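You operate a simulated robot arm through the tools that you are given. There is no shell and no other tool. Be economical: measure what you need, move in short steps, check, and stop when the job is done.

You run a simulated two-armed robot. Do the job below in one go: nothing can be reset, and whatever is moved stays where it is left.

JOB
Send both dough blocks from the funnel shelf down the funnel to the mixer.
Fine: check that the green hose is on the mixer pipe; funnel valve open (leave it open) and blower running for it; leave the air valve; then press STOP and turn the blower main switch off. Where these are worked on the way, their far stop is far enough and under half their travel is too little: blower main switch.

The check looks at the end state, three seconds after you hand in, the way a careful person would. Anything else that was tipped, shoved, dropped, spilled or broken makes it a failure.

ROBOT AND FRAMES
Two 7-joint arms with two-finger parallel grippers on one trunk, on a base that drives. Base frame: it is fixed to the floor where the robot stands at the start and does not move with it; the origin is under the middle of the robot, x ahead of it, y to its left, z up. Readings come in mm, degrees, newtons and seconds.
The left shoulder is at the start at [60, 143, 905], the right one opposite. With the tool pointing down near the work surface each hand reaches from about 280 to 740 mm from the robot's upright axis, wherever it stands, measured 20 degrees to its own side. Places, roughly: air valve lever [3200, -700, 1000]; blower [3500, -600, 700]; blower main switch [3100, -600, 1300]; blue clamp lever [2600, 300, 800]; funnel [800, 200, 500]; funnel valve lever [500, 0, 500]; green clamp lever [2700, 200, 800]; green hose end [2750, 500, 1000]; orange clamp lever [2800, 0, 800]; pipe stub [2800, 200, 800]; vent valve lever [3300, -900, 1000]; yellow clamp lever [3000, -100, 800]. Payload 1.57 kg a hand.
The tool frame of a hand sits at the grasp point between the pads (the TCP): z along the fingers, y along the line on which they close. The tips reach 30 mm beyond it. Largest opening 110 mm; finger width 24, thickness 12; the body of the gripper, 48 by 112 mm, starts 78 mm behind the TCP.
Orientation is told as [roll, pitch, yaw] about the base's x, y, z axes, in that order, counted from this pose: with the fingers straight down and closing along the base's y, the tool's x points along the base's -x, its y along +y and its z along -z.

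CONTROLS
- The arms move only by the tool step_arm. It takes "left_motion", "right_motion" or both (then of equal length, played together; a hand with none holds still); each is a list of rows, each an object of numbers (a shift or turn left out is 0, a gripper value left out holds the last): "rx", "ry", "rz": the turn, a rotation vector about the tool's x, y, z in units of 5 degrees (1.0 is 5 degrees); "x", "y", "z": the shift along the tool's x, y, z in units of 50 mm (1.0 is 50 mm); "fingers": the opening, from 0 (shut) to 1 (fully open). In form: [{"rx": .., "ry": .., "rz": .., "x": .., "y": .., "z": .., "fingers": ..}, ...]. A call has 1 to 12 rows; each row shifts and turns the commanded pose from where the row before left it, along the tool's axes as they then stand. A call with a number of a shift or a turn outside -1 to 1 is refused whole. A row lasts 0.2 s, in which the tool goes at most 50 mm and 8.6 degrees; a call with a longer step from one row to the next is refused whole, and so is a gripper value outside its range. Where a pose cannot be reached the arm comes as near as it can. A force on the tool above 50 N (or 10 N above the force at the start of the call, whichever is more), or a blocked arm, ends the call early, and 0.2 s more pass. Each finger travels about 45 mm/s and halts on what it meets, pressing with about 20 N; the grip force reading is that of the motor and also rises with nothing between the fingers. The clock runs only during rows and for 0.2 s after the last one: add rows that do not move to give the fingers time. The reply holds the time, the measured pose of the TCP, the force on the tool along the base axes, the opening and the grip force, in the units named above and with some noise, with the torque about the TCP (base axes, N m) and any sound that the robot's microphone picked up.
- Cameras (640 x 400 px; columns grow to the right, rows downward): "scene" is now at [49.4, 3, 1516.2]; the picture's right is [0.02, -1.00, 0.00], its down [-0.74, -0.01, -0.67] and it looks along [0.67, 0.01, -0.74] (base axes); focal length 250 px, centre (320, 200). "left" rides on the left gripper at [70, -16, -141] in its tool frame; the picture's right is [0.23, 0.97, 0.00], its down [-0.85, 0.20, -0.48] and it looks along [-0.47, 0.11, 0.88] (tool axes); focal length 222 px, centre (320, 200). "right" rides on the right gripper at [70, 16, -141] in its tool frame; the picture's right is [-0.23, 0.97, 0.00], its down [-0.85, -0.20, -0.48] and it looks along [-0.47, -0.11, 0.88] (tool axes); focal length 222 px, centre (320, 200). There is no depth. A picture from a camera that has moved, and an enlarged one, comes with that camera's place and axes in the base frame and with its lens.
- get_image(camera): a new picture of that camera. It takes no simulated time.
- lift_body(by): slides the trunk up (or, below 0, down) by that many mm; the arms and the scene camera ride with it, the base frame stays. It gives what a move gives, with no picture.
- base_move(legs): drives the robot by 1 to 6 legs, each [ahead, left, turn to the left] in mm, mm and degrees, along the robot's own axes; the way and the turn of a leg run together, so that a leg with both is an arc; at most 1500 mm and 180 degrees a leg. The arms and the cameras ride along, it lands a little off, and it stops where it bumps. It gives what a move gives.
- pan_tilt(pan, tilt): turns the head with the scene camera to pan (to the left, within 86 degrees either way) and tilt (down, from -29 to 69), counted from straight ahead of the robot. It gives what a move gives.
- close_up(camera, box): a new picture of the part [left, top, right, bottom] of that camera's present view, enlarged. It takes no simulated time.
- job_done(): hands the job in; it is judged then, once.

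Go step by step. Nothing tells you exact positions but the pictures and the camera data: compare them with the known pose of the tool, close in by small moves and look again before you grip or let go. The budget is 120 turns and 88 pictures, counting those below and the enlarged ones. Unless the task says otherwise, let go and move clear before handing in, and close with one line.

The tools are called after ">>>" by a JSON object that holds its "api" and its "payload". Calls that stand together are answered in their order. step_arm: Moves the arms, as the interface text tells. Its arguments: {"type":"object","properties":{"left_motion":{"type":"array","items":{"type":"object","properties":{"rx":{"type":"number"},"ry":{"type":"number"},"rz":{"type":"number"},"x":{"type":"number"},"y":{"type":"number"},"z":{"type":"number"},"fingers":{"type":"number"}}}},"right_motion":{"type":"array","items":{"type":"object","properties":{"rx":{"type":"number"},"ry":{"type":"number"},"rz":{"type":"number"},"x":{"type":"number"},"y":{"type":"number"},"z":{"type":"number"},"fingers":{"type":"number"}}}}},"required":[]} The other tools are called the same way: lift_body (by) slides the trunk up or down; base_move (legs) drives the base; pan_tilt (pan, tilt) turns the head that bears the scene camera; get_image (camera) takes a picture; close_up (camera, box) takes an enlarged picture of a part of a camera's view; job_done () hands the job in.

At the start:

```text
t: 0.0
left_eef_pos: [419.7, 193.3, 1085.3]
left_tool_rot: [0.0, 0.0, 0.0]
left_force: [0.5, -0.1, 0.0]
left_torque: [0.01, 0.01, -0.01]
left_opening: 110.1
left_gripper_force: 0.2
right_eef_pos: [436.7, -148.2, 1085.0]
right_tool_rot: [-0.1, 0.0, 0.0]
right_force: [0.2, -0.7, -0.1]
right_torque: [0.04, -0.02, -0.02]
right_opening: 109.9
right_gripper_force: 0.0
trunk travel left (down, up): [-504.0, 86.0]
robot x, y, heading: [1.3, 0.4, -0.1]
head pan, tilt: [0.9, 48.1]
```

scene: 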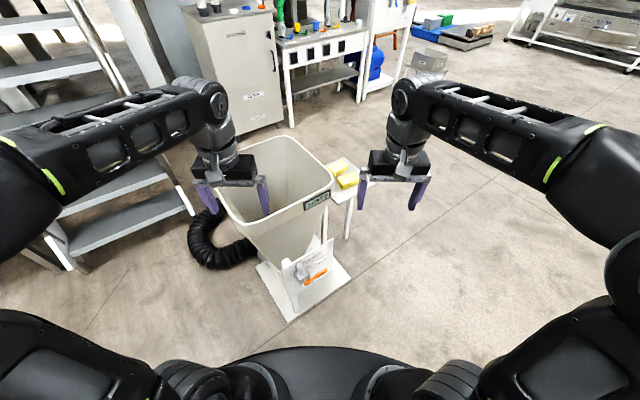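
right: 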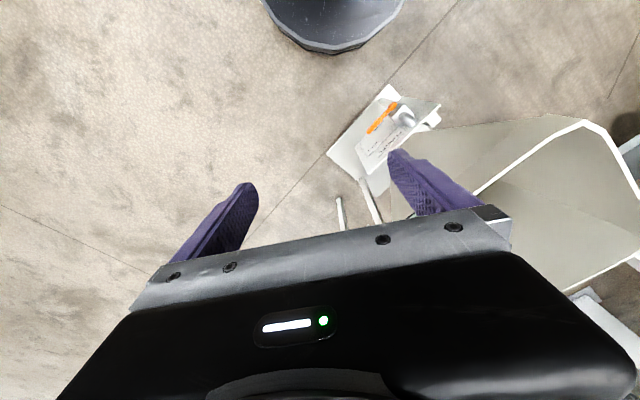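
left: 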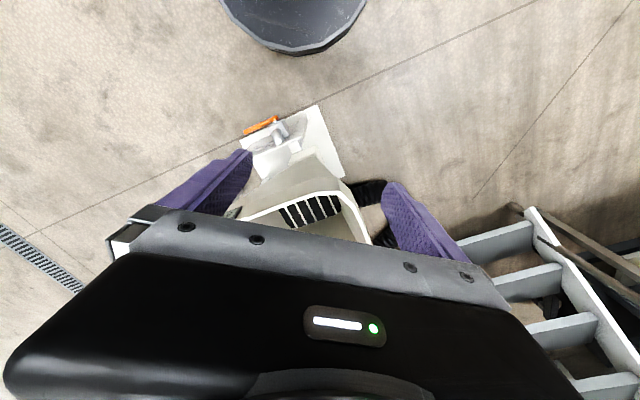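

I see the funnel ahead with its valve lever (orange) and the dough blocks (yellow) on a shelf behind it. The mixing station and blower are farther away. I'll look closer first.

>>> {"api": "close_up", "payload": {"camera": "scene", "box": [180, 120, 400, 330]}}

>>> {"api": "pan_tilt", "payload": {"pan": 0, "tilt": 15}}

```text
1.90 times, centred on (290, 225) of scene
camera zoom: at [49.4, 3.0, 1516.2], right [0.02, -1.0, 0.0], down [-0.74, -0.01, -0.67], along [0.67, 0.01, -0.74], focal length 476 px, centre (377, 152)
```

zoom: 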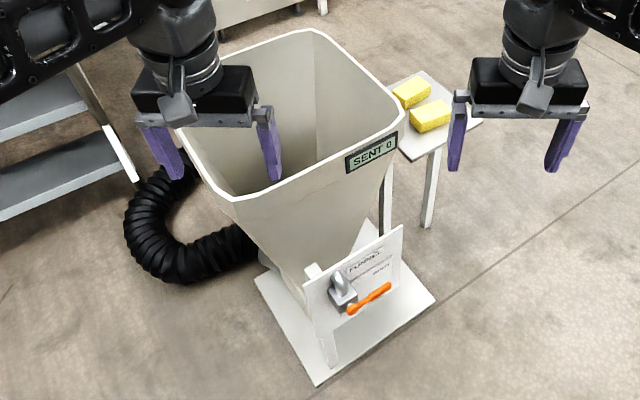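

```text
t: 1.0
left_eef_pos: [419.2, 192.8, 1085.3]
left_tool_rot: [0.0, 0.0, -0.1]
left_force: [0.0, -0.5, 0.0]
left_torque: [-0.02, -0.02, -0.01]
left_opening: 110.1
left_gripper_force: 0.1
right_eef_pos: [435.8, -148.2, 1086.7]
right_tool_rot: [0.0, 0.0, -0.1]
right_force: [-0.2, 0.3, 0.6]
right_torque: [0.0, 0.03, -0.02]
right_opening: 109.9
right_gripper_force: 0.1
trunk travel left (down, up): [-504.0, 86.0]
robot x, y, heading: [-2.7, 2.0, -0.1]
head pan, tilt: [0.0, 15.0]
```

>>> {"api": "get_image", "payload": {"camera": "scene"}}

>>> {"api": "close_up", "payload": {"camera": "scene", "box": [230, 90, 480, 246]}}

```text
83 pictures are left
camera scene: at [64.1, 1.7, 1567.3], right [0.0, -1.0, 0.0], down [-0.26, 0.0, -0.97], along [0.97, 0.0, -0.26], focal length 250 px, centre (320, 200)
```

scene: 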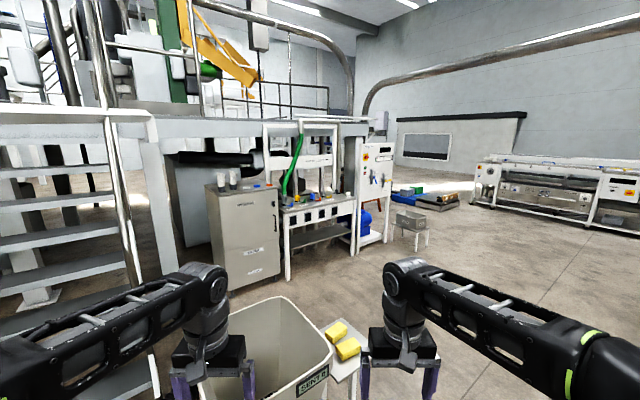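

```text
2.56 times, centred on (355, 168) of scene
camera zoom: at [64.1, 1.7, 1567.3], right [0.0, -1.0, 0.0], down [-0.26, 0.0, -0.97], along [0.97, 0.0, -0.26], focal length 639 px, centre (230, 282)
```

zoom: 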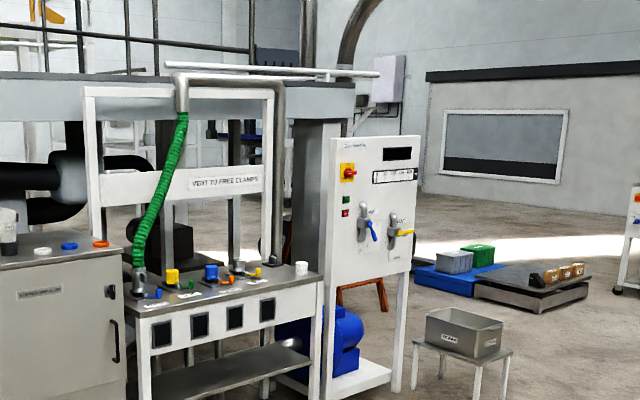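

The green hose seems to hang at the left stub; labels must be read up close. First I look closely at the funnel valve here.

>>> {"api": "pan_tilt", "payload": {"pan": 0, "tilt": 58}}

>>> {"api": "close_up", "payload": {"camera": "scene", "box": [230, 140, 390, 240]}}

>>> {"api": "close_up", "payload": {"camera": "right", "box": [310, 70, 470, 170]}}

```text
t: 2.1
left_eef_pos: [419.3, 192.7, 1085.7]
left_tool_rot: [0.0, 0.0, 0.0]
left_force: [0.0, -0.3, 1.1]
left_torque: [-0.02, 0.01, 0.01]
left_opening: 110.1
left_gripper_force: 0.1
right_eef_pos: [436.8, -149.5, 1084.5]
right_tool_rot: [0.0, 0.0, 0.1]
right_force: [-0.4, 0.7, -0.3]
right_torque: [0.0, -0.01, -0.03]
right_opening: 110.1
right_gripper_force: 0.0
trunk travel left (down, up): [-504.0, 86.0]
robot x, y, heading: [-3.0, -2.3, -0.2]
head pan, tilt: [0.0, 58.0]
```

```text
4.00 times, centred on (310, 190) of scene
camera zoom: at [39.7, 1.7, 1503.5], right [0.0, -1.0, 0.0], down [-0.85, 0.0, -0.53], along [0.53, 0.0, -0.85], focal length 998 px, centre (360, 240)
```

zoom: 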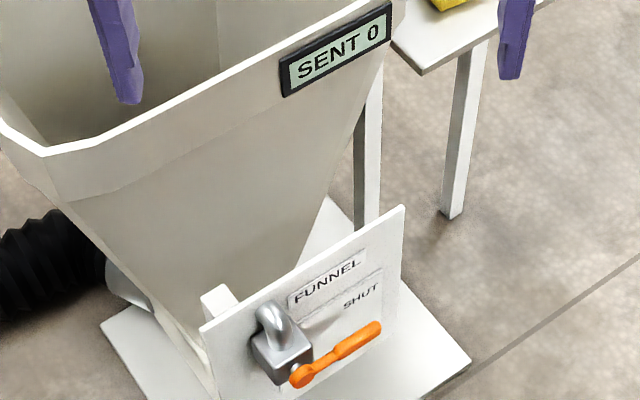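

```text
4.00 times, centred on (390, 120) of right
camera zoom: at [367.5, -132.4, 1227.0], right [0.23, 0.97, 0.0], down [0.85, -0.2, 0.48], along [0.47, -0.11, -0.88], focal length 888 px, centre (40, 520)
```

zoom: 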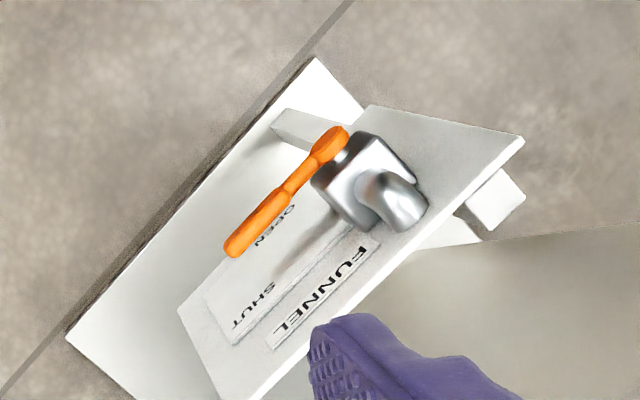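

The funnel valve lever lies about horizontal next to SHUT/OPEN marks, and the plate faces about 33° to the right of me. I'll square up to it and look frontally.

>>> {"api": "base_move", "payload": {"legs": [[0, -300, 0], [0, 0, 33]]}}

>>> {"api": "lift_body", "payload": {"by": -300}}

>>> {"api": "get_image", "payload": {"camera": "scene"}}

>>> {"api": "get_image", "payload": {"camera": "right"}}

```text
t: 5.7
left_eef_pos: [248.9, 91.2, 1085.4]
left_tool_rot: [0.0, 0.0, 32.8]
left_force: [0.5, 0.8, 0.3]
left_torque: [-0.03, -0.01, 0.0]
left_opening: 109.8
left_gripper_force: 0.0
right_eef_pos: [447.6, -185.5, 1085.8]
right_tool_rot: [0.0, 0.0, 32.8]
right_force: [-0.6, -0.1, -1.3]
right_torque: [-0.01, 0.0, 0.0]
right_opening: 109.9
right_gripper_force: 0.0
trunk travel left (down, up): [-504.0, 86.0]
robot x, y, heading: [-0.8, -297.1, 33.0]
head pan, tilt: [0.0, 58.0]
```

```text
t: 8.7
left_eef_pos: [248.9, 90.4, 784.9]
left_tool_rot: [0.0, 0.0, 32.8]
left_force: [-0.4, -0.4, -0.3]
left_torque: [0.05, 0.03, -0.01]
left_opening: 110.2
left_gripper_force: 0.0
right_eef_pos: [448.5, -186.3, 785.7]
right_tool_rot: [0.0, -0.1, 32.7]
right_force: [-0.4, 0.5, -0.2]
right_torque: [0.01, 0.01, 0.01]
right_opening: 109.9
right_gripper_force: 0.0
trunk travel left (down, up): [-204.0, 386.0]
robot x, y, heading: [1.5, -298.3, 32.7]
head pan, tilt: [0.0, 58.0]
```

```text
79 pictures are left
camera scene: at [33.4, -275.3, 1203.5], right [0.54, -0.84, 0.0], down [-0.71, -0.46, -0.53], along [0.45, 0.29, -0.85], focal length 250 px, centre (320, 200)
```

scene: 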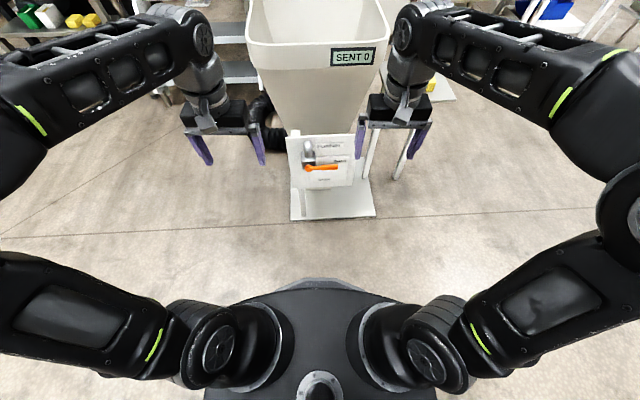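

```text
78 pictures are left
camera right: at [380.4, -210.9, 927.1], right [-0.34, 0.94, 0.0], down [0.83, 0.29, 0.48], along [0.45, 0.16, -0.88], focal length 222 px, centre (320, 200)
```

right: 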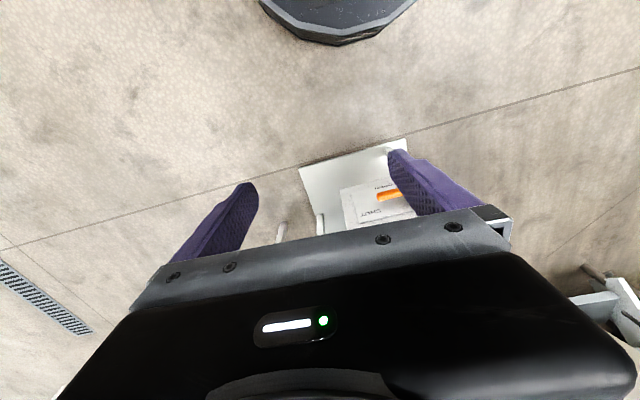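

Now square on; enlarging the plate.

>>> {"api": "close_up", "payload": {"camera": "scene", "box": [275, 120, 371, 180]}}

```text
6.67 times, centred on (323, 150) of scene
camera zoom: at [33.4, -275.3, 1203.5], right [0.54, -0.84, 0.0], down [-0.71, -0.46, -0.53], along [0.45, 0.29, -0.85], focal length 1664 px, centre (300, 533)
```

zoom: 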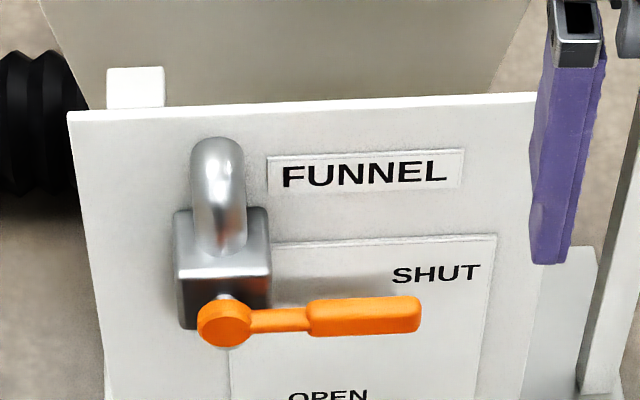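

The lever is at SHUT (horizontal to the right); OPEN is downward. Triangulated hub at about (493, 67, 500). I'll turn the right hand to point forward to grip the lever and swing it down.

>>> {"api": "step_arm", "payload": {"right_motion": [{"ry": -1, "fingers": 0.45}, {"ry": -1}, {"ry": -1}, {"ry": -1}, {"ry": -1}, {"ry": -1}, {"ry": -1}, {"ry": -1}, {"ry": -1}]}}

>>> {"api": "step_arm", "payload": {"right_motion": [{"ry": -1}, {"ry": -1}, {"ry": -1}, {"ry": -1}, {"ry": -1}, {"ry": -1}, {"ry": -1}, {"ry": -1}, {"ry": -1}]}}

```text
t: 10.7
left_eef_pos: [248.3, 91.6, 785.9]
left_tool_rot: [0.1, 0.0, 32.8]
left_force: [0.9, 0.8, -0.1]
left_torque: [-0.06, 0.02, -0.01]
left_opening: 109.7
left_gripper_force: 0.1
right_eef_pos: [449.4, -185.3, 784.3]
right_tool_rot: [0.0, -45.1, 32.7]
right_force: [-0.6, 0.1, -0.2]
right_torque: [-0.01, 0.01, 0.0]
right_opening: 49.3
right_gripper_force: 0.0
trunk travel left (down, up): [-204.0, 386.0]
robot x, y, heading: [2.5, -298.5, 32.9]
head pan, tilt: [0.0, 58.0]
```

```text
t: 12.7
left_eef_pos: [248.4, 90.8, 785.6]
left_tool_rot: [0.0, 0.2, 32.8]
left_force: [0.1, -0.2, -0.7]
left_torque: [0.01, -0.01, 0.02]
left_opening: 109.8
left_gripper_force: 0.1
right_eef_pos: [504.9, -113.4, 851.1]
right_tool_rot: [141.3, -90.0, -108.6]
right_force: [-0.3, 0.2, 0.9]
right_torque: [-0.02, -0.06, 0.0]
right_opening: 49.6
right_gripper_force: 0.0
right hand out of reach, approached as far as the arm can: row 2, 3, 4, 5, 6, 7, 8, 9
trunk travel left (down, up): [-204.0, 386.0]
robot x, y, heading: [1.0, -298.3, 32.8]
head pan, tilt: [0.0, 58.0]
```

Horizontal now but shifted forward/up by reach limits. I move a bit ahead and down, then read where it lands.

>>> {"api": "step_arm", "payload": {"right_motion": [{"z": 1}, {"z": 0.6}, {"x": 1}, {"x": 1}, {"x": 1}]}}

>>> {"api": "get_image", "payload": {"camera": "scene"}}

```text
t: 13.9
left_eef_pos: [246.9, 91.0, 785.9]
left_tool_rot: [-0.1, 0.0, 32.7]
left_force: [0.1, -0.8, 0.5]
left_torque: [-0.01, 0.03, 0.0]
left_opening: 110.1
left_gripper_force: 0.2
right_eef_pos: [573.1, -67.2, 702.5]
right_tool_rot: [101.4, -90.0, -69.2]
right_force: [0.2, -0.7, -0.7]
right_torque: [0.0, 0.02, 0.08]
right_opening: 49.6
right_gripper_force: 0.1
trunk travel left (down, up): [-204.0, 386.0]
robot x, y, heading: [0.4, -299.2, 33.0]
head pan, tilt: [0.0, 58.0]
```

```text
76 pictures are left
camera scene: at [33.4, -276.0, 1203.6], right [0.54, -0.84, 0.0], down [-0.71, -0.46, -0.53], along [0.45, 0.29, -0.85], focal length 250 px, centre (320, 200)
```

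scene: 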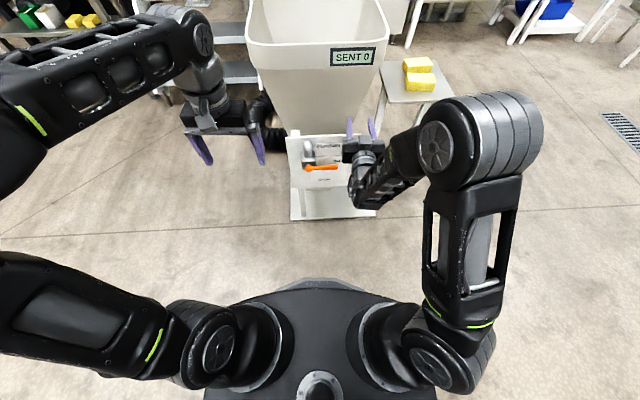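

The hand is level, forward. I'll close the fingers into a peg, back off, and bring it above the lever's outer part.

>>> {"api": "step_arm", "payload": {"right_motion": [{"z": -1, "fingers": 0}, {"y": 0.8}, {"y": 0.82}, {"x": 0.9}, {"x": 0.9}, {"x": 0.8}]}}

>>> {"api": "close_up", "payload": {"camera": "scene", "box": [259, 120, 387, 200]}}

>>> {"api": "get_image", "payload": {"camera": "right"}}

```text
t: 15.3
left_eef_pos: [247.1, 91.0, 786.1]
left_tool_rot: [0.0, 0.0, 32.8]
left_force: [-0.5, 0.8, 0.3]
left_torque: [-0.04, -0.03, -0.02]
left_opening: 109.8
left_gripper_force: 0.0
right_eef_pos: [508.8, 14.5, 617.4]
right_tool_rot: [-20.0, -89.4, 52.6]
right_force: [1.0, -0.5, 0.2]
right_torque: [0.0, 0.02, 0.0]
right_opening: 0.0
right_gripper_force: 19.5
right hand out of reach, approached as far as the arm can: row 4, 5, 6
trunk travel left (down, up): [-204.0, 386.0]
robot x, y, heading: [-0.8, -299.6, 33.0]
head pan, tilt: [0.0, 58.0]
```

```text
5.00 times, centred on (323, 160) of scene
camera zoom: at [33.4, -275.3, 1203.5], right [0.54, -0.84, 0.0], down [-0.71, -0.46, -0.53], along [0.45, 0.29, -0.85], focal length 1248 px, centre (305, 400)
```

zoom: 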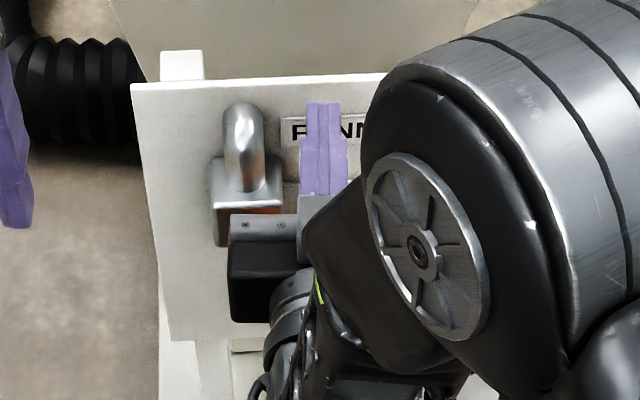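

```text
74 pictures are left
camera right: at [381.1, -48.0, 548.2], right [-0.52, 0.82, 0.22], down [-0.29, -0.42, 0.86], along [0.8, 0.39, 0.46], focal length 222 px, centre (320, 200)
```

right: 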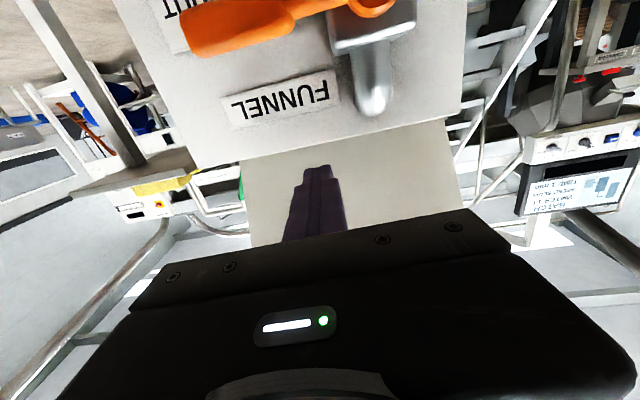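

The arm is cramped near the body. I'll back off the base and lower the trunk to bring it in range.

>>> {"api": "base_move", "payload": {"legs": [[-130, 0, 0]]}}

>>> {"api": "lift_body", "payload": {"by": -100}}

>>> {"api": "step_arm", "payload": {"right_motion": [{"x": -0.6}, {"z": 1}, {"z": 1}]}}

>>> {"api": "close_up", "payload": {"camera": "scene", "box": [240, 80, 400, 180]}}

>>> {"api": "get_image", "payload": {"camera": "right"}}

```text
t: 16.6
left_eef_pos: [138.9, 22.2, 785.6]
left_tool_rot: [0.0, 0.0, 32.9]
left_force: [0.6, -0.7, -0.5]
left_torque: [0.0, 0.01, 0.0]
left_opening: 109.9
left_gripper_force: 0.1
right_eef_pos: [400.1, -53.8, 616.6]
right_tool_rot: [-21.0, -89.4, 53.5]
right_force: [-0.1, 0.2, 0.5]
right_torque: [-0.01, 0.0, 0.0]
right_opening: 0.0
right_gripper_force: 19.7
trunk travel left (down, up): [-204.0, 386.0]
robot x, y, heading: [-109.9, -365.9, 32.9]
head pan, tilt: [0.0, 58.0]
```

```text
t: 17.9
left_eef_pos: [138.7, 21.2, 685.5]
left_tool_rot: [0.0, 0.0, 32.8]
left_force: [0.2, 0.5, 0.2]
left_torque: [-0.03, 0.01, -0.02]
left_opening: 109.9
left_gripper_force: 0.1
right_eef_pos: [399.6, -54.2, 516.4]
right_tool_rot: [-21.0, -89.5, 53.7]
right_force: [-0.3, -0.3, -0.1]
right_torque: [0.0, 0.0, 0.01]
right_opening: 0.0
right_gripper_force: 20.1
trunk travel left (down, up): [-104.0, 486.0]
robot x, y, heading: [-106.5, -366.6, 32.8]
head pan, tilt: [0.0, 58.0]
```

```text
t: 18.7
left_eef_pos: [140.1, 21.4, 685.7]
left_tool_rot: [0.0, -0.1, 32.8]
left_force: [-0.7, -0.4, 0.2]
left_torque: [-0.01, 0.0, -0.02]
left_opening: 110.2
left_gripper_force: 0.0
right_eef_pos: [485.9, 2.4, 545.5]
right_tool_rot: [-23.0, -89.4, 55.7]
right_force: [-0.4, -0.1, -0.7]
right_torque: [0.02, 0.02, 0.0]
right_opening: 0.0
right_gripper_force: 20.1
trunk travel left (down, up): [-104.0, 486.0]
robot x, y, heading: [-103.8, -365.2, 32.9]
head pan, tilt: [0.0, 58.0]
```

```text
4.00 times, centred on (320, 130) of scene
camera zoom: at [-75.1, -345.0, 1103.5], right [0.54, -0.84, 0.0], down [-0.71, -0.46, -0.53], along [0.45, 0.29, -0.85], focal length 998 px, centre (320, 480)
```

zoom: 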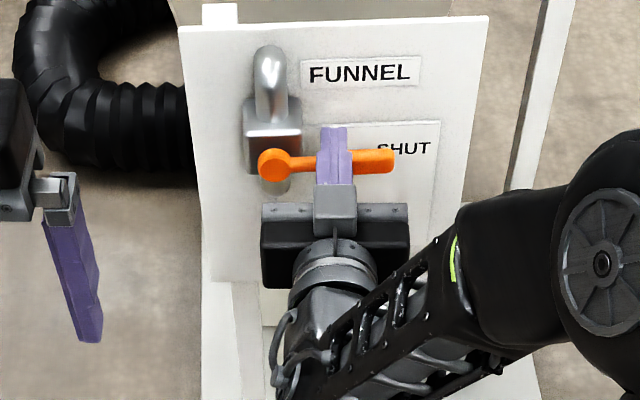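

```text
72 pictures are left
camera right: at [358.5, -62.1, 477.9], right [-0.52, 0.82, 0.22], down [-0.29, -0.42, 0.86], along [0.8, 0.39, 0.46], focal length 222 px, centre (320, 200)
```

right: 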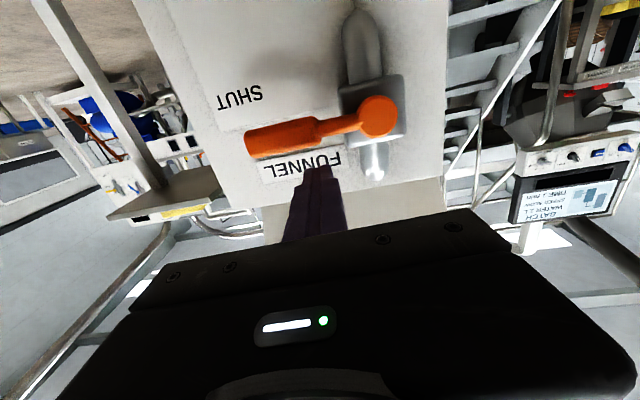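

The peg stands just above the lever. I move 20 mm outward, forward 33 mm, then press the lever down along its arc.

>>> {"api": "step_arm", "payload": {"right_motion": [{"y": -0.46}, {"z": 0.66}, {"x": 0.42}, {"y": -0.07, "x": 0.4}, {"y": 0.03, "x": 0.41}, {"y": 0.14, "x": 0.39}]}}

>>> {"api": "close_up", "payload": {"camera": "scene", "box": [240, 80, 400, 180]}}

```text
t: 20.1
left_eef_pos: [140.2, 22.2, 686.8]
left_tool_rot: [0.0, 0.0, 32.7]
left_force: [0.0, -0.4, 0.7]
left_torque: [-0.01, -0.02, -0.01]
left_opening: 110.0
left_gripper_force: 0.0
right_eef_pos: [522.4, 2.7, 464.6]
right_tool_rot: [-21.4, -89.3, 54.2]
right_force: [-0.7, -0.2, 0.6]
right_torque: [0.01, -0.03, -0.04]
right_opening: 0.0
right_gripper_force: 20.3
trunk travel left (down, up): [-104.0, 486.0]
robot x, y, heading: [-106.8, -369.3, 32.8]
head pan, tilt: [0.0, 58.0]
```

```text
4.00 times, centred on (320, 130) of scene
camera zoom: at [-74.9, -345.0, 1103.4], right [0.54, -0.84, 0.0], down [-0.71, -0.46, -0.53], along [0.45, 0.29, -0.85], focal length 998 px, centre (320, 480)
```

zoom: 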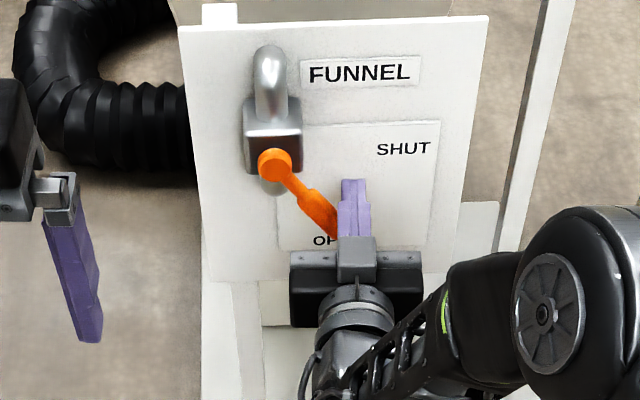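

The lever is at about 45° and moving nicely. I continue the arc to the far end.

>>> {"api": "step_arm", "payload": {"right_motion": [{"y": 0.23, "x": 0.34}, {"y": 0.31, "x": 0.26}, {"y": 0.37, "x": 0.18}, {"y": 0.2}]}}

>>> {"api": "close_up", "payload": {"camera": "scene", "box": [240, 80, 400, 180]}}

```text
t: 21.1
left_eef_pos: [141.3, 19.8, 685.9]
left_tool_rot: [0.0, -0.1, 32.7]
left_force: [0.5, -0.1, 0.2]
left_torque: [-0.01, 0.02, -0.05]
left_opening: 110.1
left_gripper_force: 0.0
right_eef_pos: [497.0, 42.8, 425.5]
right_tool_rot: [-22.2, -89.3, 54.2]
right_force: [-0.6, -30.2, 1.0]
right_torque: [0.34, -0.02, 0.29]
right_opening: 0.0
right_gripper_force: 20.1
trunk travel left (down, up): [-104.0, 486.0]
robot x, y, heading: [-108.4, -369.3, 32.7]
head pan, tilt: [0.0, 58.0]
```

```text
4.00 times, centred on (320, 130) of scene
camera zoom: at [-75.0, -346.7, 1103.5], right [0.54, -0.84, 0.0], down [-0.71, -0.46, -0.53], along [0.45, 0.29, -0.85], focal length 998 px, centre (320, 480)
```

zoom: 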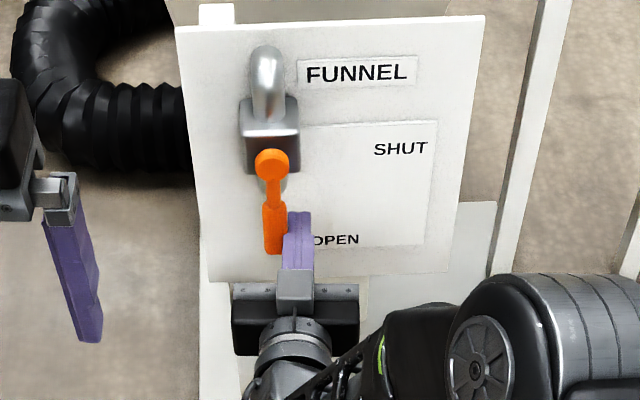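

The lever is at OPEN against its stop. I back away, raise the trunk and go look at the hose station.

>>> {"api": "step_arm", "payload": {"right_motion": [{"y": -0.5}, {"z": -1}, {"z": -1}, {"x": -1}, {"x": -1}]}}

>>> {"api": "lift_body", "payload": {"by": 400}}

>>> {"api": "close_up", "payload": {"camera": "scene", "box": [240, 80, 400, 180]}}

>>> {"api": "pan_tilt", "payload": {"pan": 0, "tilt": 15}}

>>> {"api": "get_image", "payload": {"camera": "scene"}}

```text
t: 22.3
left_eef_pos: [139.6, 22.1, 685.3]
left_tool_rot: [0.0, 0.0, 32.8]
left_force: [0.0, 0.4, 1.1]
left_torque: [-0.01, 0.0, -0.02]
left_opening: 110.0
left_gripper_force: 0.2
right_eef_pos: [424.7, -19.1, 527.4]
right_tool_rot: [-21.1, -89.3, 53.7]
right_force: [-0.3, 0.3, -0.1]
right_torque: [0.02, -0.03, -0.01]
right_opening: 0.3
right_gripper_force: 19.7
right hand out of reach, approached as far as the arm can: row 3
trunk travel left (down, up): [-104.0, 486.0]
robot x, y, heading: [-110.5, -368.4, 32.9]
head pan, tilt: [0.0, 58.0]
```

```text
t: 26.1
left_eef_pos: [139.7, 21.5, 1085.9]
left_tool_rot: [0.0, -0.1, 32.8]
left_force: [0.0, 0.3, 0.3]
left_torque: [0.01, -0.01, 0.0]
left_opening: 110.1
left_gripper_force: 0.1
right_eef_pos: [426.3, -18.8, 928.7]
right_tool_rot: [-20.8, -89.4, 53.5]
right_force: [-0.2, -0.4, 0.3]
right_torque: [-0.01, -0.03, 0.04]
right_opening: 0.0
right_gripper_force: 19.8
trunk travel left (down, up): [-504.0, 86.0]
robot x, y, heading: [-105.9, -364.9, 32.8]
head pan, tilt: [0.0, 58.0]
```

```text
4.00 times, centred on (320, 130) of scene
camera zoom: at [-74.8, -344.9, 1503.4], right [0.54, -0.84, 0.0], down [-0.71, -0.46, -0.53], along [0.45, 0.29, -0.85], focal length 998 px, centre (320, 480)
```

zoom: 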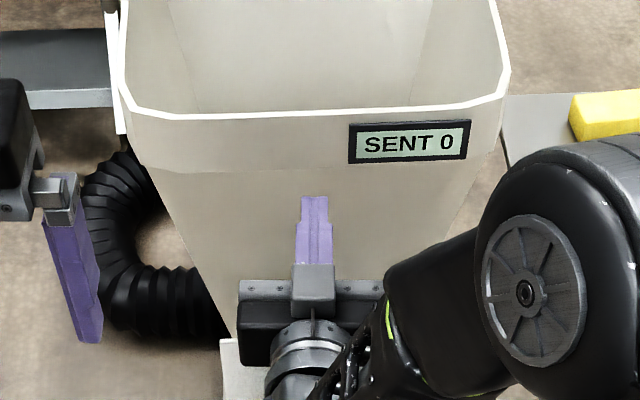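

```text
t: 27.2
left_eef_pos: [138.7, 21.9, 1085.7]
left_tool_rot: [0.0, 0.0, 32.7]
left_force: [0.3, 0.0, 0.3]
left_torque: [0.01, 0.04, -0.02]
left_opening: 110.2
left_gripper_force: 0.1
right_eef_pos: [425.3, -18.3, 927.7]
right_tool_rot: [-21.0, -89.4, 53.5]
right_force: [-0.7, 0.1, -0.7]
right_torque: [-0.04, 0.0, 0.01]
right_opening: 0.0
right_gripper_force: 20.4
trunk travel left (down, up): [-504.0, 86.0]
robot x, y, heading: [-107.7, -367.6, 32.8]
head pan, tilt: [0.0, 15.0]
```

```text
68 pictures are left
camera scene: at [-54.3, -331.6, 1567.3], right [0.54, -0.84, 0.0], down [-0.22, -0.14, -0.97], along [0.81, 0.52, -0.26], focal length 250 px, centre (320, 200)
```

scene: 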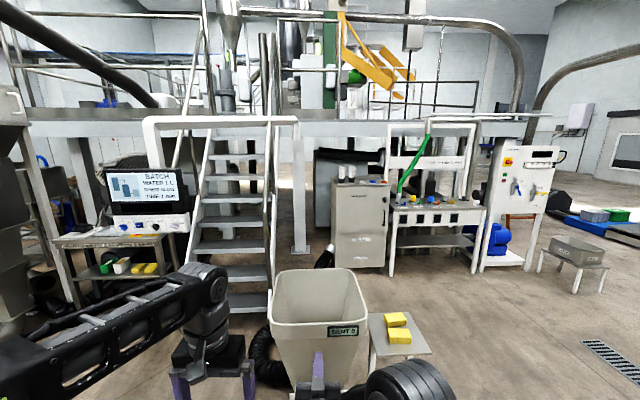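

The station faces me nearly squarely. I drive right past the dough shelf and forward to look at the bench.

>>> {"api": "base_move", "payload": {"legs": [[0, -1200, 0], [1450, 0, 0], [300, 0, 0]]}}

>>> {"api": "pan_tilt", "payload": {"pan": 0, "tilt": 30}}

>>> {"api": "get_image", "payload": {"camera": "scene"}}

```text
t: 41.9
left_eef_pos: [2291.7, -57.4, 1084.3]
left_tool_rot: [0.0, 0.1, 31.5]
left_force: [0.2, 0.5, 0.2]
left_torque: [-0.04, -0.02, -0.04]
left_opening: 110.1
left_gripper_force: 0.1
right_eef_pos: [2576.0, -104.4, 926.7]
right_tool_rot: [-19.7, -89.4, 51.0]
right_force: [0.2, 0.5, -0.4]
right_torque: [0.0, -0.01, 0.01]
right_opening: 0.0
right_gripper_force: 19.6
trunk travel left (down, up): [-504.0, 86.0]
robot x, y, heading: [2031.1, -440.0, 31.3]
head pan, tilt: [0.0, 15.0]
```

```text
t: 42.6
left_eef_pos: [2290.7, -56.1, 1085.1]
left_tool_rot: [0.0, -0.1, 31.4]
left_force: [0.7, -0.4, -0.7]
left_torque: [0.0, 0.03, 0.0]
left_opening: 109.8
left_gripper_force: 0.1
right_eef_pos: [2576.4, -103.6, 927.4]
right_tool_rot: [-20.8, -89.4, 52.0]
right_force: [0.3, 0.6, -0.2]
right_torque: [-0.01, -0.01, 0.01]
right_opening: 0.0
right_gripper_force: 20.2
trunk travel left (down, up): [-504.0, 86.0]
robot x, y, heading: [2036.3, -443.5, 31.5]
head pan, tilt: [0.0, 30.0]
```

```text
67 pictures are left
camera scene: at [2086.2, -407.5, 1543.2], right [0.52, -0.85, 0.0], down [-0.43, -0.26, -0.87], along [0.74, 0.45, -0.5], focal length 250 px, centre (320, 200)
```

scene: 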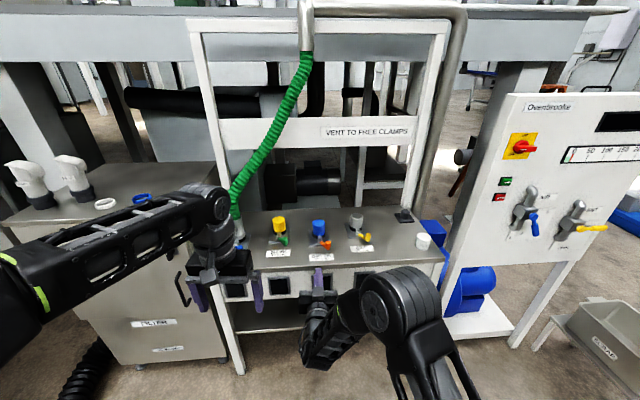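

I see the hose on the leftmost stub, and three capped stubs. Enlarging to read labels.

>>> {"api": "close_up", "payload": {"camera": "scene", "box": [210, 180, 450, 300]}}

>>> {"api": "close_up", "payload": {"camera": "scene", "box": [480, 90, 640, 250]}}

```text
2.67 times, centred on (330, 240) of scene
camera zoom: at [2086.2, -407.5, 1543.2], right [0.52, -0.85, 0.0], down [-0.43, -0.26, -0.87], along [0.74, 0.45, -0.5], focal length 666 px, centre (293, 93)
```

zoom: 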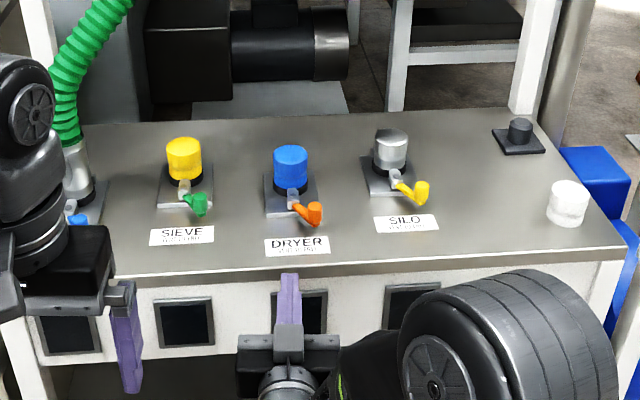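

```text
2.50 times, centred on (560, 170) of scene
camera zoom: at [2086.2, -407.5, 1543.2], right [0.52, -0.85, 0.0], down [-0.43, -0.26, -0.87], along [0.74, 0.45, -0.5], focal length 624 px, centre (-280, 275)
```

zoom: 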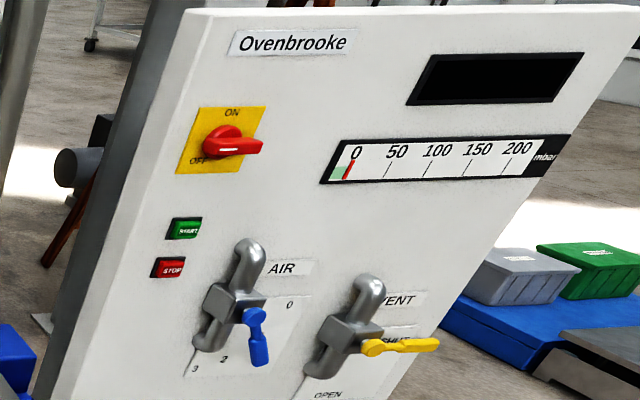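

The panel shows the blower unpowered (main switch OFF, gauge 0). My left arm hides the hose end and label of the leftmost stub, so I shift left for a clear look.

>>> {"api": "base_move", "payload": {"legs": [[0, 280, 0]]}}

>>> {"api": "get_image", "payload": {"camera": "scene"}}

>>> {"api": "close_up", "payload": {"camera": "scene", "box": [250, 160, 410, 280]}}

```text
t: 44.6
left_eef_pos: [2143.5, 179.9, 1085.5]
left_tool_rot: [-0.1, 0.1, 31.7]
left_force: [-0.4, 0.2, 0.6]
left_torque: [-0.03, -0.01, 0.03]
left_opening: 109.9
left_gripper_force: 0.1
right_eef_pos: [2428.3, 135.0, 927.3]
right_tool_rot: [-24.3, -89.3, 56.0]
right_force: [-0.8, -0.5, -0.3]
right_torque: [0.03, 0.0, -0.04]
right_opening: 0.0
right_gripper_force: 20.1
trunk travel left (down, up): [-504.0, 86.0]
robot x, y, heading: [1888.1, -207.3, 31.6]
head pan, tilt: [0.0, 30.0]
```

```text
64 pictures are left
camera scene: at [1939.8, -169.5, 1543.2], right [0.53, -0.85, 0.0], down [-0.43, -0.26, -0.87], along [0.74, 0.45, -0.5], focal length 250 px, centre (320, 200)
```

scene: 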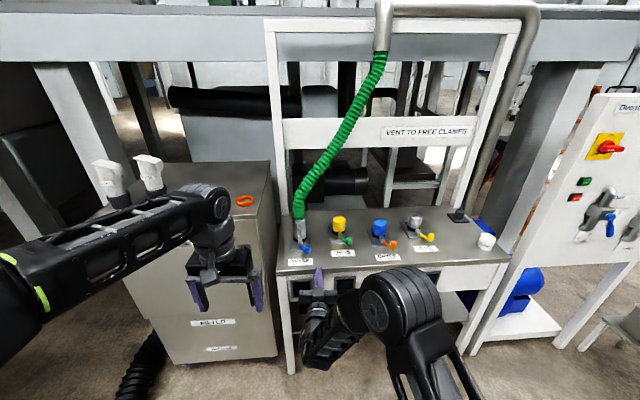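

```text
3.33 times, centred on (330, 220) of scene
camera zoom: at [1939.8, -169.5, 1543.2], right [0.53, -0.85, 0.0], down [-0.43, -0.26, -0.87], along [0.74, 0.45, -0.5], focal length 832 px, centre (287, 133)
```

zoom: 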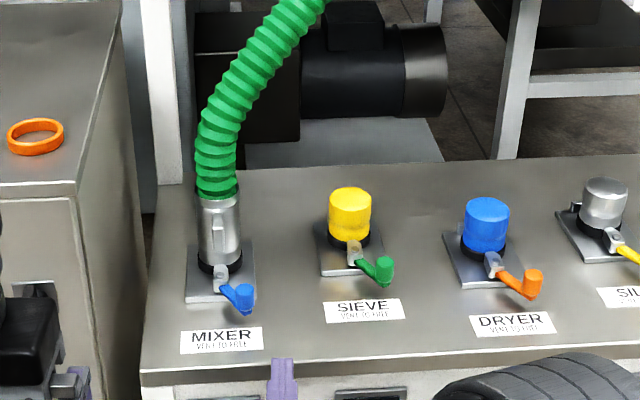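

The green hose sits on the MIXER stub with its clamp like the others — good, nothing to change. The blower main switch is at about (3164, -571, 1270); I drive over to the panel.

>>> {"api": "base_move", "payload": {"legs": [[0, -860, 0]]}}

>>> {"api": "lift_body", "payload": {"by": 80}}

>>> {"api": "pan_tilt", "payload": {"pan": 0, "tilt": 25}}

>>> {"api": "get_image", "payload": {"camera": "scene"}}

>>> {"api": "close_up", "payload": {"camera": "scene", "box": [260, 130, 420, 250]}}

```text
t: 49.2
left_eef_pos: [2606.2, -569.3, 1085.7]
left_tool_rot: [-0.1, -0.2, 31.5]
left_force: [-0.1, -1.5, 1.4]
left_torque: [-0.02, 0.0, -0.01]
left_opening: 110.2
left_gripper_force: 0.1
right_eef_pos: [2889.8, -615.0, 928.9]
right_tool_rot: [-19.2, -89.3, 50.6]
right_force: [0.1, -0.3, 0.5]
right_torque: [0.02, 0.02, 0.02]
right_opening: 0.1
right_gripper_force: 20.2
trunk travel left (down, up): [-504.0, 86.0]
robot x, y, heading: [2348.7, -955.3, 31.1]
head pan, tilt: [0.0, 30.0]
```

```text
t: 50.4
left_eef_pos: [2605.3, -569.4, 1166.5]
left_tool_rot: [0.0, -0.1, 31.6]
left_force: [-0.2, -0.2, -0.1]
left_torque: [0.01, 0.03, 0.0]
left_opening: 110.0
left_gripper_force: 0.1
right_eef_pos: [2890.8, -615.1, 1007.9]
right_tool_rot: [-20.6, -89.2, 51.8]
right_force: [-0.2, -0.1, 0.7]
right_torque: [0.04, 0.02, -0.01]
right_opening: 0.0
right_gripper_force: 20.3
trunk travel left (down, up): [-584.0, 6.0]
robot x, y, heading: [2349.9, -954.5, 31.5]
head pan, tilt: [0.0, 30.0]
```

```text
t: 51.0
left_eef_pos: [2605.5, -568.7, 1165.9]
left_tool_rot: [-0.1, -0.1, 31.5]
left_force: [-0.4, 0.3, -1.2]
left_torque: [0.02, -0.04, -0.01]
left_opening: 110.1
left_gripper_force: 0.0
right_eef_pos: [2890.5, -614.2, 1007.7]
right_tool_rot: [-20.7, -89.4, 52.1]
right_force: [0.6, -0.8, 0.1]
right_torque: [0.02, -0.03, 0.04]
right_opening: 0.0
right_gripper_force: 20.3
trunk travel left (down, up): [-584.0, 6.0]
robot x, y, heading: [2347.0, -955.6, 31.7]
head pan, tilt: [0.0, 25.0]
```

```text
62 pictures are left
camera scene: at [2402.9, -918.6, 1631.1], right [0.52, -0.85, 0.0], down [-0.36, -0.22, -0.91], along [0.77, 0.47, -0.42], focal length 250 px, centre (320, 200)
```

scene: 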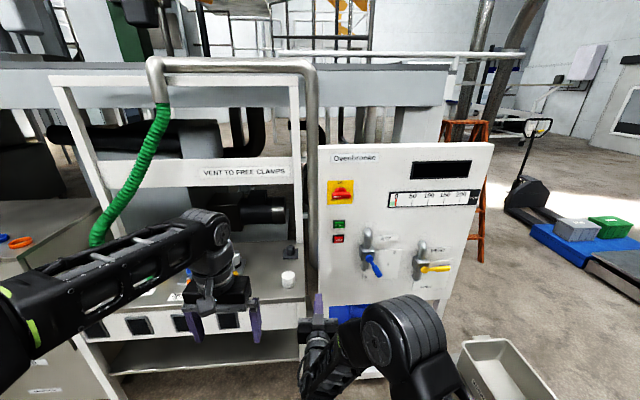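

```text
3.33 times, centred on (340, 190) of scene
camera zoom: at [2402.9, -918.6, 1631.1], right [0.52, -0.85, 0.0], down [-0.36, -0.22, -0.91], along [0.77, 0.47, -0.42], focal length 832 px, centre (253, 233)
```

zoom: 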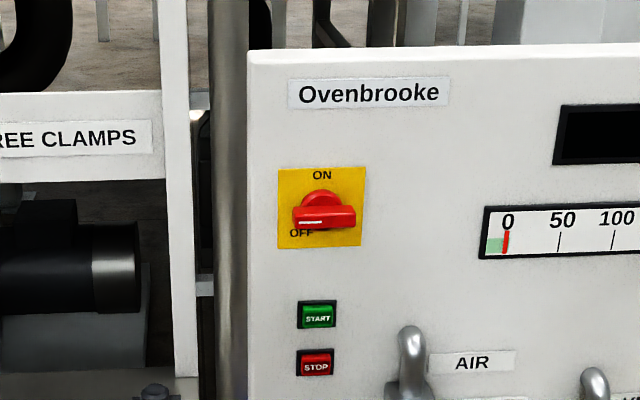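

Switch marker points to OFF (left); ON is at the top, so a quarter-turn clockwise. I raise the right hand to switch height, open partially, and roll it -90°.

>>> {"api": "step_arm", "payload": {"right_motion": [{"x": -1}, {"x": -1}, {"x": -1}, {"x": -1}, {"x": -1}, {"x": -0.4}, {"y": -0.8}, {"y": -0.76, "fingers": 0.5}]}}

>>> {"api": "step_arm", "payload": {"right_motion": [{"rz": -1}, {"rz": -1}, {"rz": -1}, {"rz": -1}, {"rz": -1}, {"rz": -1}, {"rz": -1}, {"rz": -1}, {"rz": -1}]}}

>>> {"api": "step_arm", "payload": {"right_motion": [{"rz": -1}, {"rz": -1}, {"rz": -1}, {"rz": -1}, {"rz": -1}, {"rz": -1}, {"rz": -1}, {"rz": -1}, {"rz": -1}]}}

>>> {"api": "get_image", "payload": {"camera": "scene"}}

>>> {"api": "get_image", "payload": {"camera": "right"}}

```text
t: 52.8
left_eef_pos: [2605.4, -569.5, 1165.8]
left_tool_rot: [0.0, -0.2, 31.6]
left_force: [-0.8, -0.1, 0.3]
left_torque: [0.01, 0.01, -0.02]
left_opening: 109.9
left_gripper_force: 0.0
right_eef_pos: [2935.5, -682.0, 1280.0]
right_tool_rot: [-17.2, -89.5, 48.7]
right_force: [-0.6, -1.1, -0.2]
right_torque: [0.0, 0.02, -0.01]
right_opening: 32.0
right_gripper_force: 0.0
trunk travel left (down, up): [-584.0, 6.0]
robot x, y, heading: [2345.9, -951.4, 31.6]
head pan, tilt: [0.0, 25.0]
```

```text
t: 54.8
left_eef_pos: [2606.0, -568.5, 1166.7]
left_tool_rot: [-0.1, -0.1, 31.5]
left_force: [-0.9, 1.0, 0.3]
left_torque: [0.02, -0.01, 0.01]
left_opening: 110.1
left_gripper_force: 0.0
right_eef_pos: [2933.8, -680.1, 1277.5]
right_tool_rot: [-89.2, -44.7, 120.8]
right_force: [0.2, 0.5, 0.4]
right_torque: [-0.02, 0.0, -0.01]
right_opening: 55.2
right_gripper_force: 0.1
trunk travel left (down, up): [-584.0, 6.0]
robot x, y, heading: [2344.5, -950.6, 32.1]
head pan, tilt: [0.0, 25.0]
```

```text
t: 56.8
left_eef_pos: [2605.0, -569.3, 1165.3]
left_tool_rot: [0.0, -0.1, 31.5]
left_force: [-0.3, -0.6, -0.2]
left_torque: [0.01, 0.0, 0.02]
left_opening: 109.7
left_gripper_force: 0.0
right_eef_pos: [2932.1, -679.3, 1279.3]
right_tool_rot: [-89.4, 0.3, 121.4]
right_force: [-0.6, -1.0, 0.5]
right_torque: [-0.03, 0.04, 0.01]
right_opening: 55.1
right_gripper_force: 0.0
trunk travel left (down, up): [-584.0, 6.0]
robot x, y, heading: [2354.3, -955.9, 31.8]
head pan, tilt: [0.0, 25.0]
```

```text
60 pictures are left
camera scene: at [2402.9, -918.6, 1631.1], right [0.52, -0.85, 0.0], down [-0.36, -0.22, -0.91], along [0.77, 0.47, -0.42], focal length 250 px, centre (320, 200)
```

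scene: 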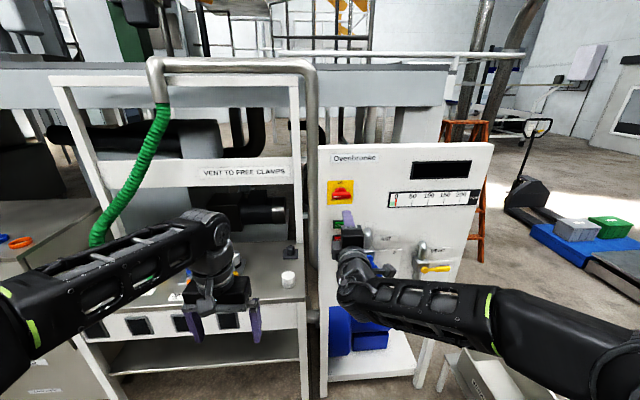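

```text
59 pictures are left
camera right: at [2848.5, -813.5, 1263.6], right [-0.12, 0.18, -0.97], down [-0.85, 0.48, 0.2], along [0.51, 0.86, 0.1], focal length 222 px, centre (320, 200)
```

right: 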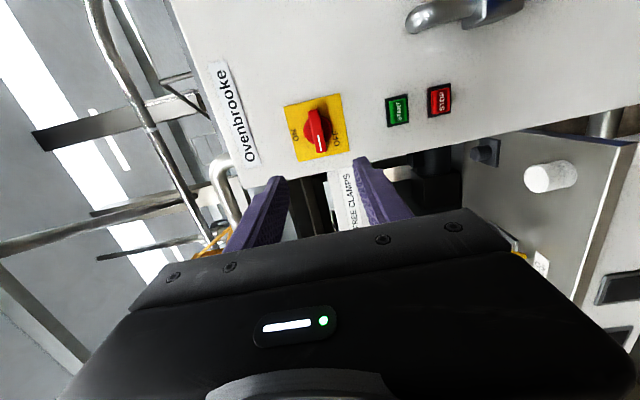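

Triangulated knob at (3117, -565, 1281); the hand is aligned, 217 mm short. I drive 150 mm ahead and check again.

>>> {"api": "base_move", "payload": {"legs": [[150, 0, 0]]}}

>>> {"api": "get_image", "payload": {"camera": "right"}}

>>> {"api": "close_up", "payload": {"camera": "scene", "box": [270, 140, 430, 260]}}

```text
t: 58.2
left_eef_pos: [2736.0, -489.1, 1165.2]
left_tool_rot: [0.0, 0.0, 31.7]
left_force: [-0.3, 0.4, -0.3]
left_torque: [-0.05, 0.01, 0.01]
left_opening: 109.9
left_gripper_force: 0.1
right_eef_pos: [3063.1, -599.6, 1276.3]
right_tool_rot: [-89.4, 0.2, 121.4]
right_force: [0.9, 0.5, -0.3]
right_torque: [0.03, -0.04, 0.0]
right_opening: 54.8
right_gripper_force: 0.1
trunk travel left (down, up): [-584.0, 6.0]
robot x, y, heading: [2481.2, -876.7, 31.7]
head pan, tilt: [0.0, 25.0]
```

```text
58 pictures are left
camera right: at [2978.6, -733.3, 1262.7], right [-0.13, 0.18, -0.97], down [-0.85, 0.48, 0.2], along [0.51, 0.86, 0.1], focal length 222 px, centre (320, 200)
```

right: 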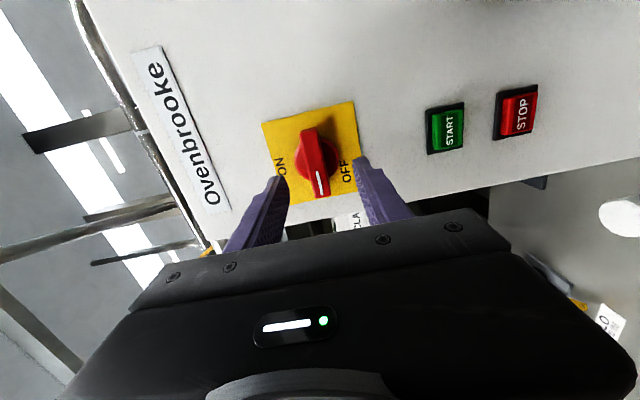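

```text
3.33 times, centred on (350, 200) of scene
camera zoom: at [2533.5, -838.4, 1631.1], right [0.52, -0.85, 0.0], down [-0.36, -0.22, -0.91], along [0.77, 0.47, -0.42], focal length 832 px, centre (220, 200)
```

zoom: 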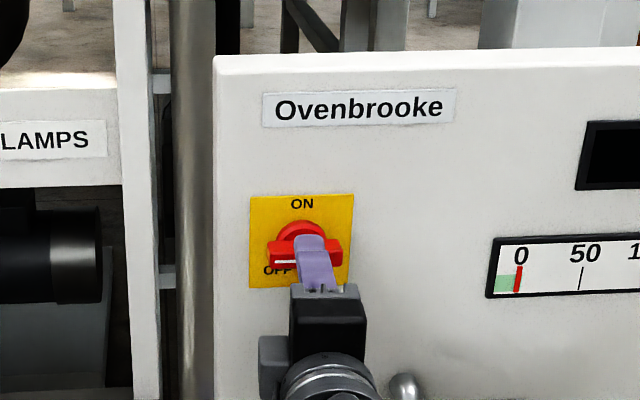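

Hand aligned; move in 50 mm and close on the handle.

>>> {"api": "step_arm", "payload": {"right_motion": [{"z": 0.5, "y": -0.06}, {"z": 0.5}]}}

>>> {"api": "get_image", "payload": {"camera": "right"}}

```text
t: 58.8
left_eef_pos: [2734.1, -489.0, 1166.1]
left_tool_rot: [-0.1, 0.0, 31.6]
left_force: [0.7, 0.1, -0.1]
left_torque: [-0.03, 0.02, -0.01]
left_opening: 110.1
left_gripper_force: 0.1
right_eef_pos: [3104.6, -575.3, 1278.4]
right_tool_rot: [-89.4, 0.2, 121.3]
right_force: [0.0, 0.0, -0.3]
right_torque: [0.0, 0.0, 0.0]
right_opening: 55.2
right_gripper_force: 0.0
trunk travel left (down, up): [-584.0, 6.0]
robot x, y, heading: [2476.3, -874.0, 31.7]
head pan, tilt: [0.0, 25.0]
```

```text
56 pictures are left
camera right: at [3020.6, -708.9, 1264.9], right [-0.13, 0.18, -0.97], down [-0.85, 0.48, 0.2], along [0.51, 0.86, 0.1], focal length 222 px, centre (320, 200)
```

right: 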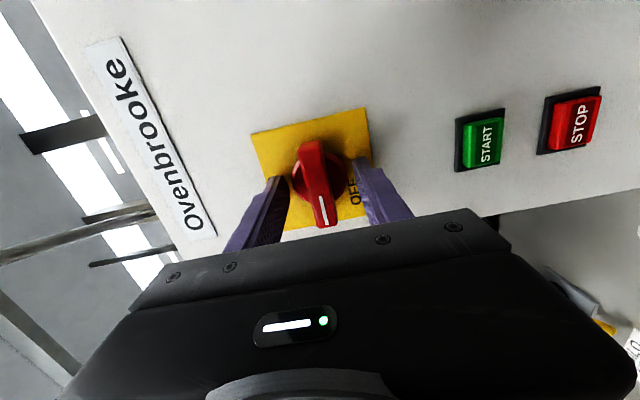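

Handle is centred between the pads; 5 mm deeper and close.

>>> {"api": "step_arm", "payload": {"right_motion": [{"z": 0.1, "fingers": 0.0}, {}, {}, {}]}}

>>> {"api": "get_image", "payload": {"camera": "right"}}

```text
t: 59.8
left_eef_pos: [2732.7, -490.8, 1164.8]
left_tool_rot: [0.0, 0.0, 31.6]
left_force: [0.2, 0.2, -0.3]
left_torque: [-0.02, 0.03, -0.03]
left_opening: 109.8
left_gripper_force: 0.1
right_eef_pos: [3106.6, -573.7, 1280.3]
right_tool_rot: [-89.4, 0.2, 121.5]
right_force: [-12.2, -6.8, -5.9]
right_torque: [0.02, -0.02, 0.19]
right_opening: 45.9
right_gripper_force: 44.3
trunk travel left (down, up): [-584.0, 6.0]
robot x, y, heading: [2477.9, -872.5, 31.4]
head pan, tilt: [0.0, 25.0]
```

```text
55 pictures are left
camera right: at [3023.0, -707.3, 1265.6], right [-0.13, 0.18, -0.97], down [-0.85, 0.48, 0.2], along [0.51, 0.86, 0.1], focal length 222 px, centre (320, 200)
```

right: 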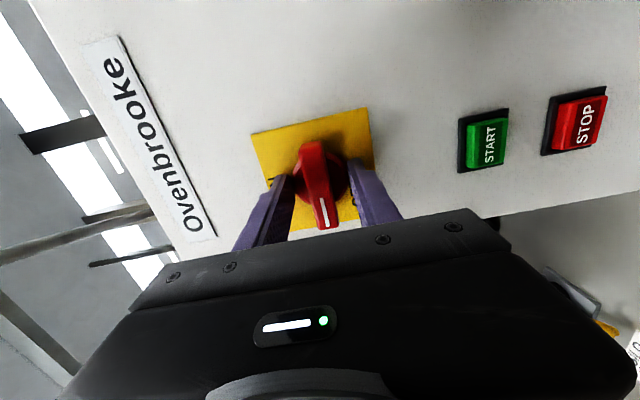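

The tips met the round knob base (46 mm). I ease open, back off 10 mm, and close on the handle proper.

>>> {"api": "step_arm", "payload": {"right_motion": [{"fingers": 0.5}, {"z": -0.25}, {"fingers": 0.0}, {}, {}, {}, {}]}}

>>> {"api": "get_image", "payload": {"camera": "right"}}

```text
t: 61.4
left_eef_pos: [2733.5, -490.1, 1165.4]
left_tool_rot: [0.0, -0.1, 31.6]
left_force: [-0.3, -0.1, 0.1]
left_torque: [0.01, 0.0, 0.01]
left_opening: 110.0
left_gripper_force: 0.0
right_eef_pos: [3096.1, -580.2, 1280.0]
right_tool_rot: [-89.5, 0.2, 121.4]
right_force: [-3.4, -0.3, -3.4]
right_torque: [0.67, -0.31, 0.08]
right_opening: 17.2
right_gripper_force: 31.5
trunk travel left (down, up): [-584.0, 6.0]
robot x, y, heading: [2477.3, -872.5, 31.6]
head pan, tilt: [0.0, 25.0]
```

```text
54 pictures are left
camera right: at [3013.6, -713.0, 1265.6], right [-0.13, 0.19, -0.97], down [-0.85, 0.48, 0.2], along [0.51, 0.86, 0.1], focal length 222 px, centre (320, 200)
```

right: 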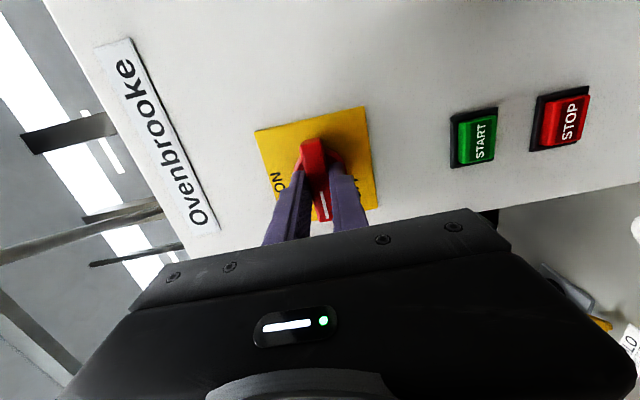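

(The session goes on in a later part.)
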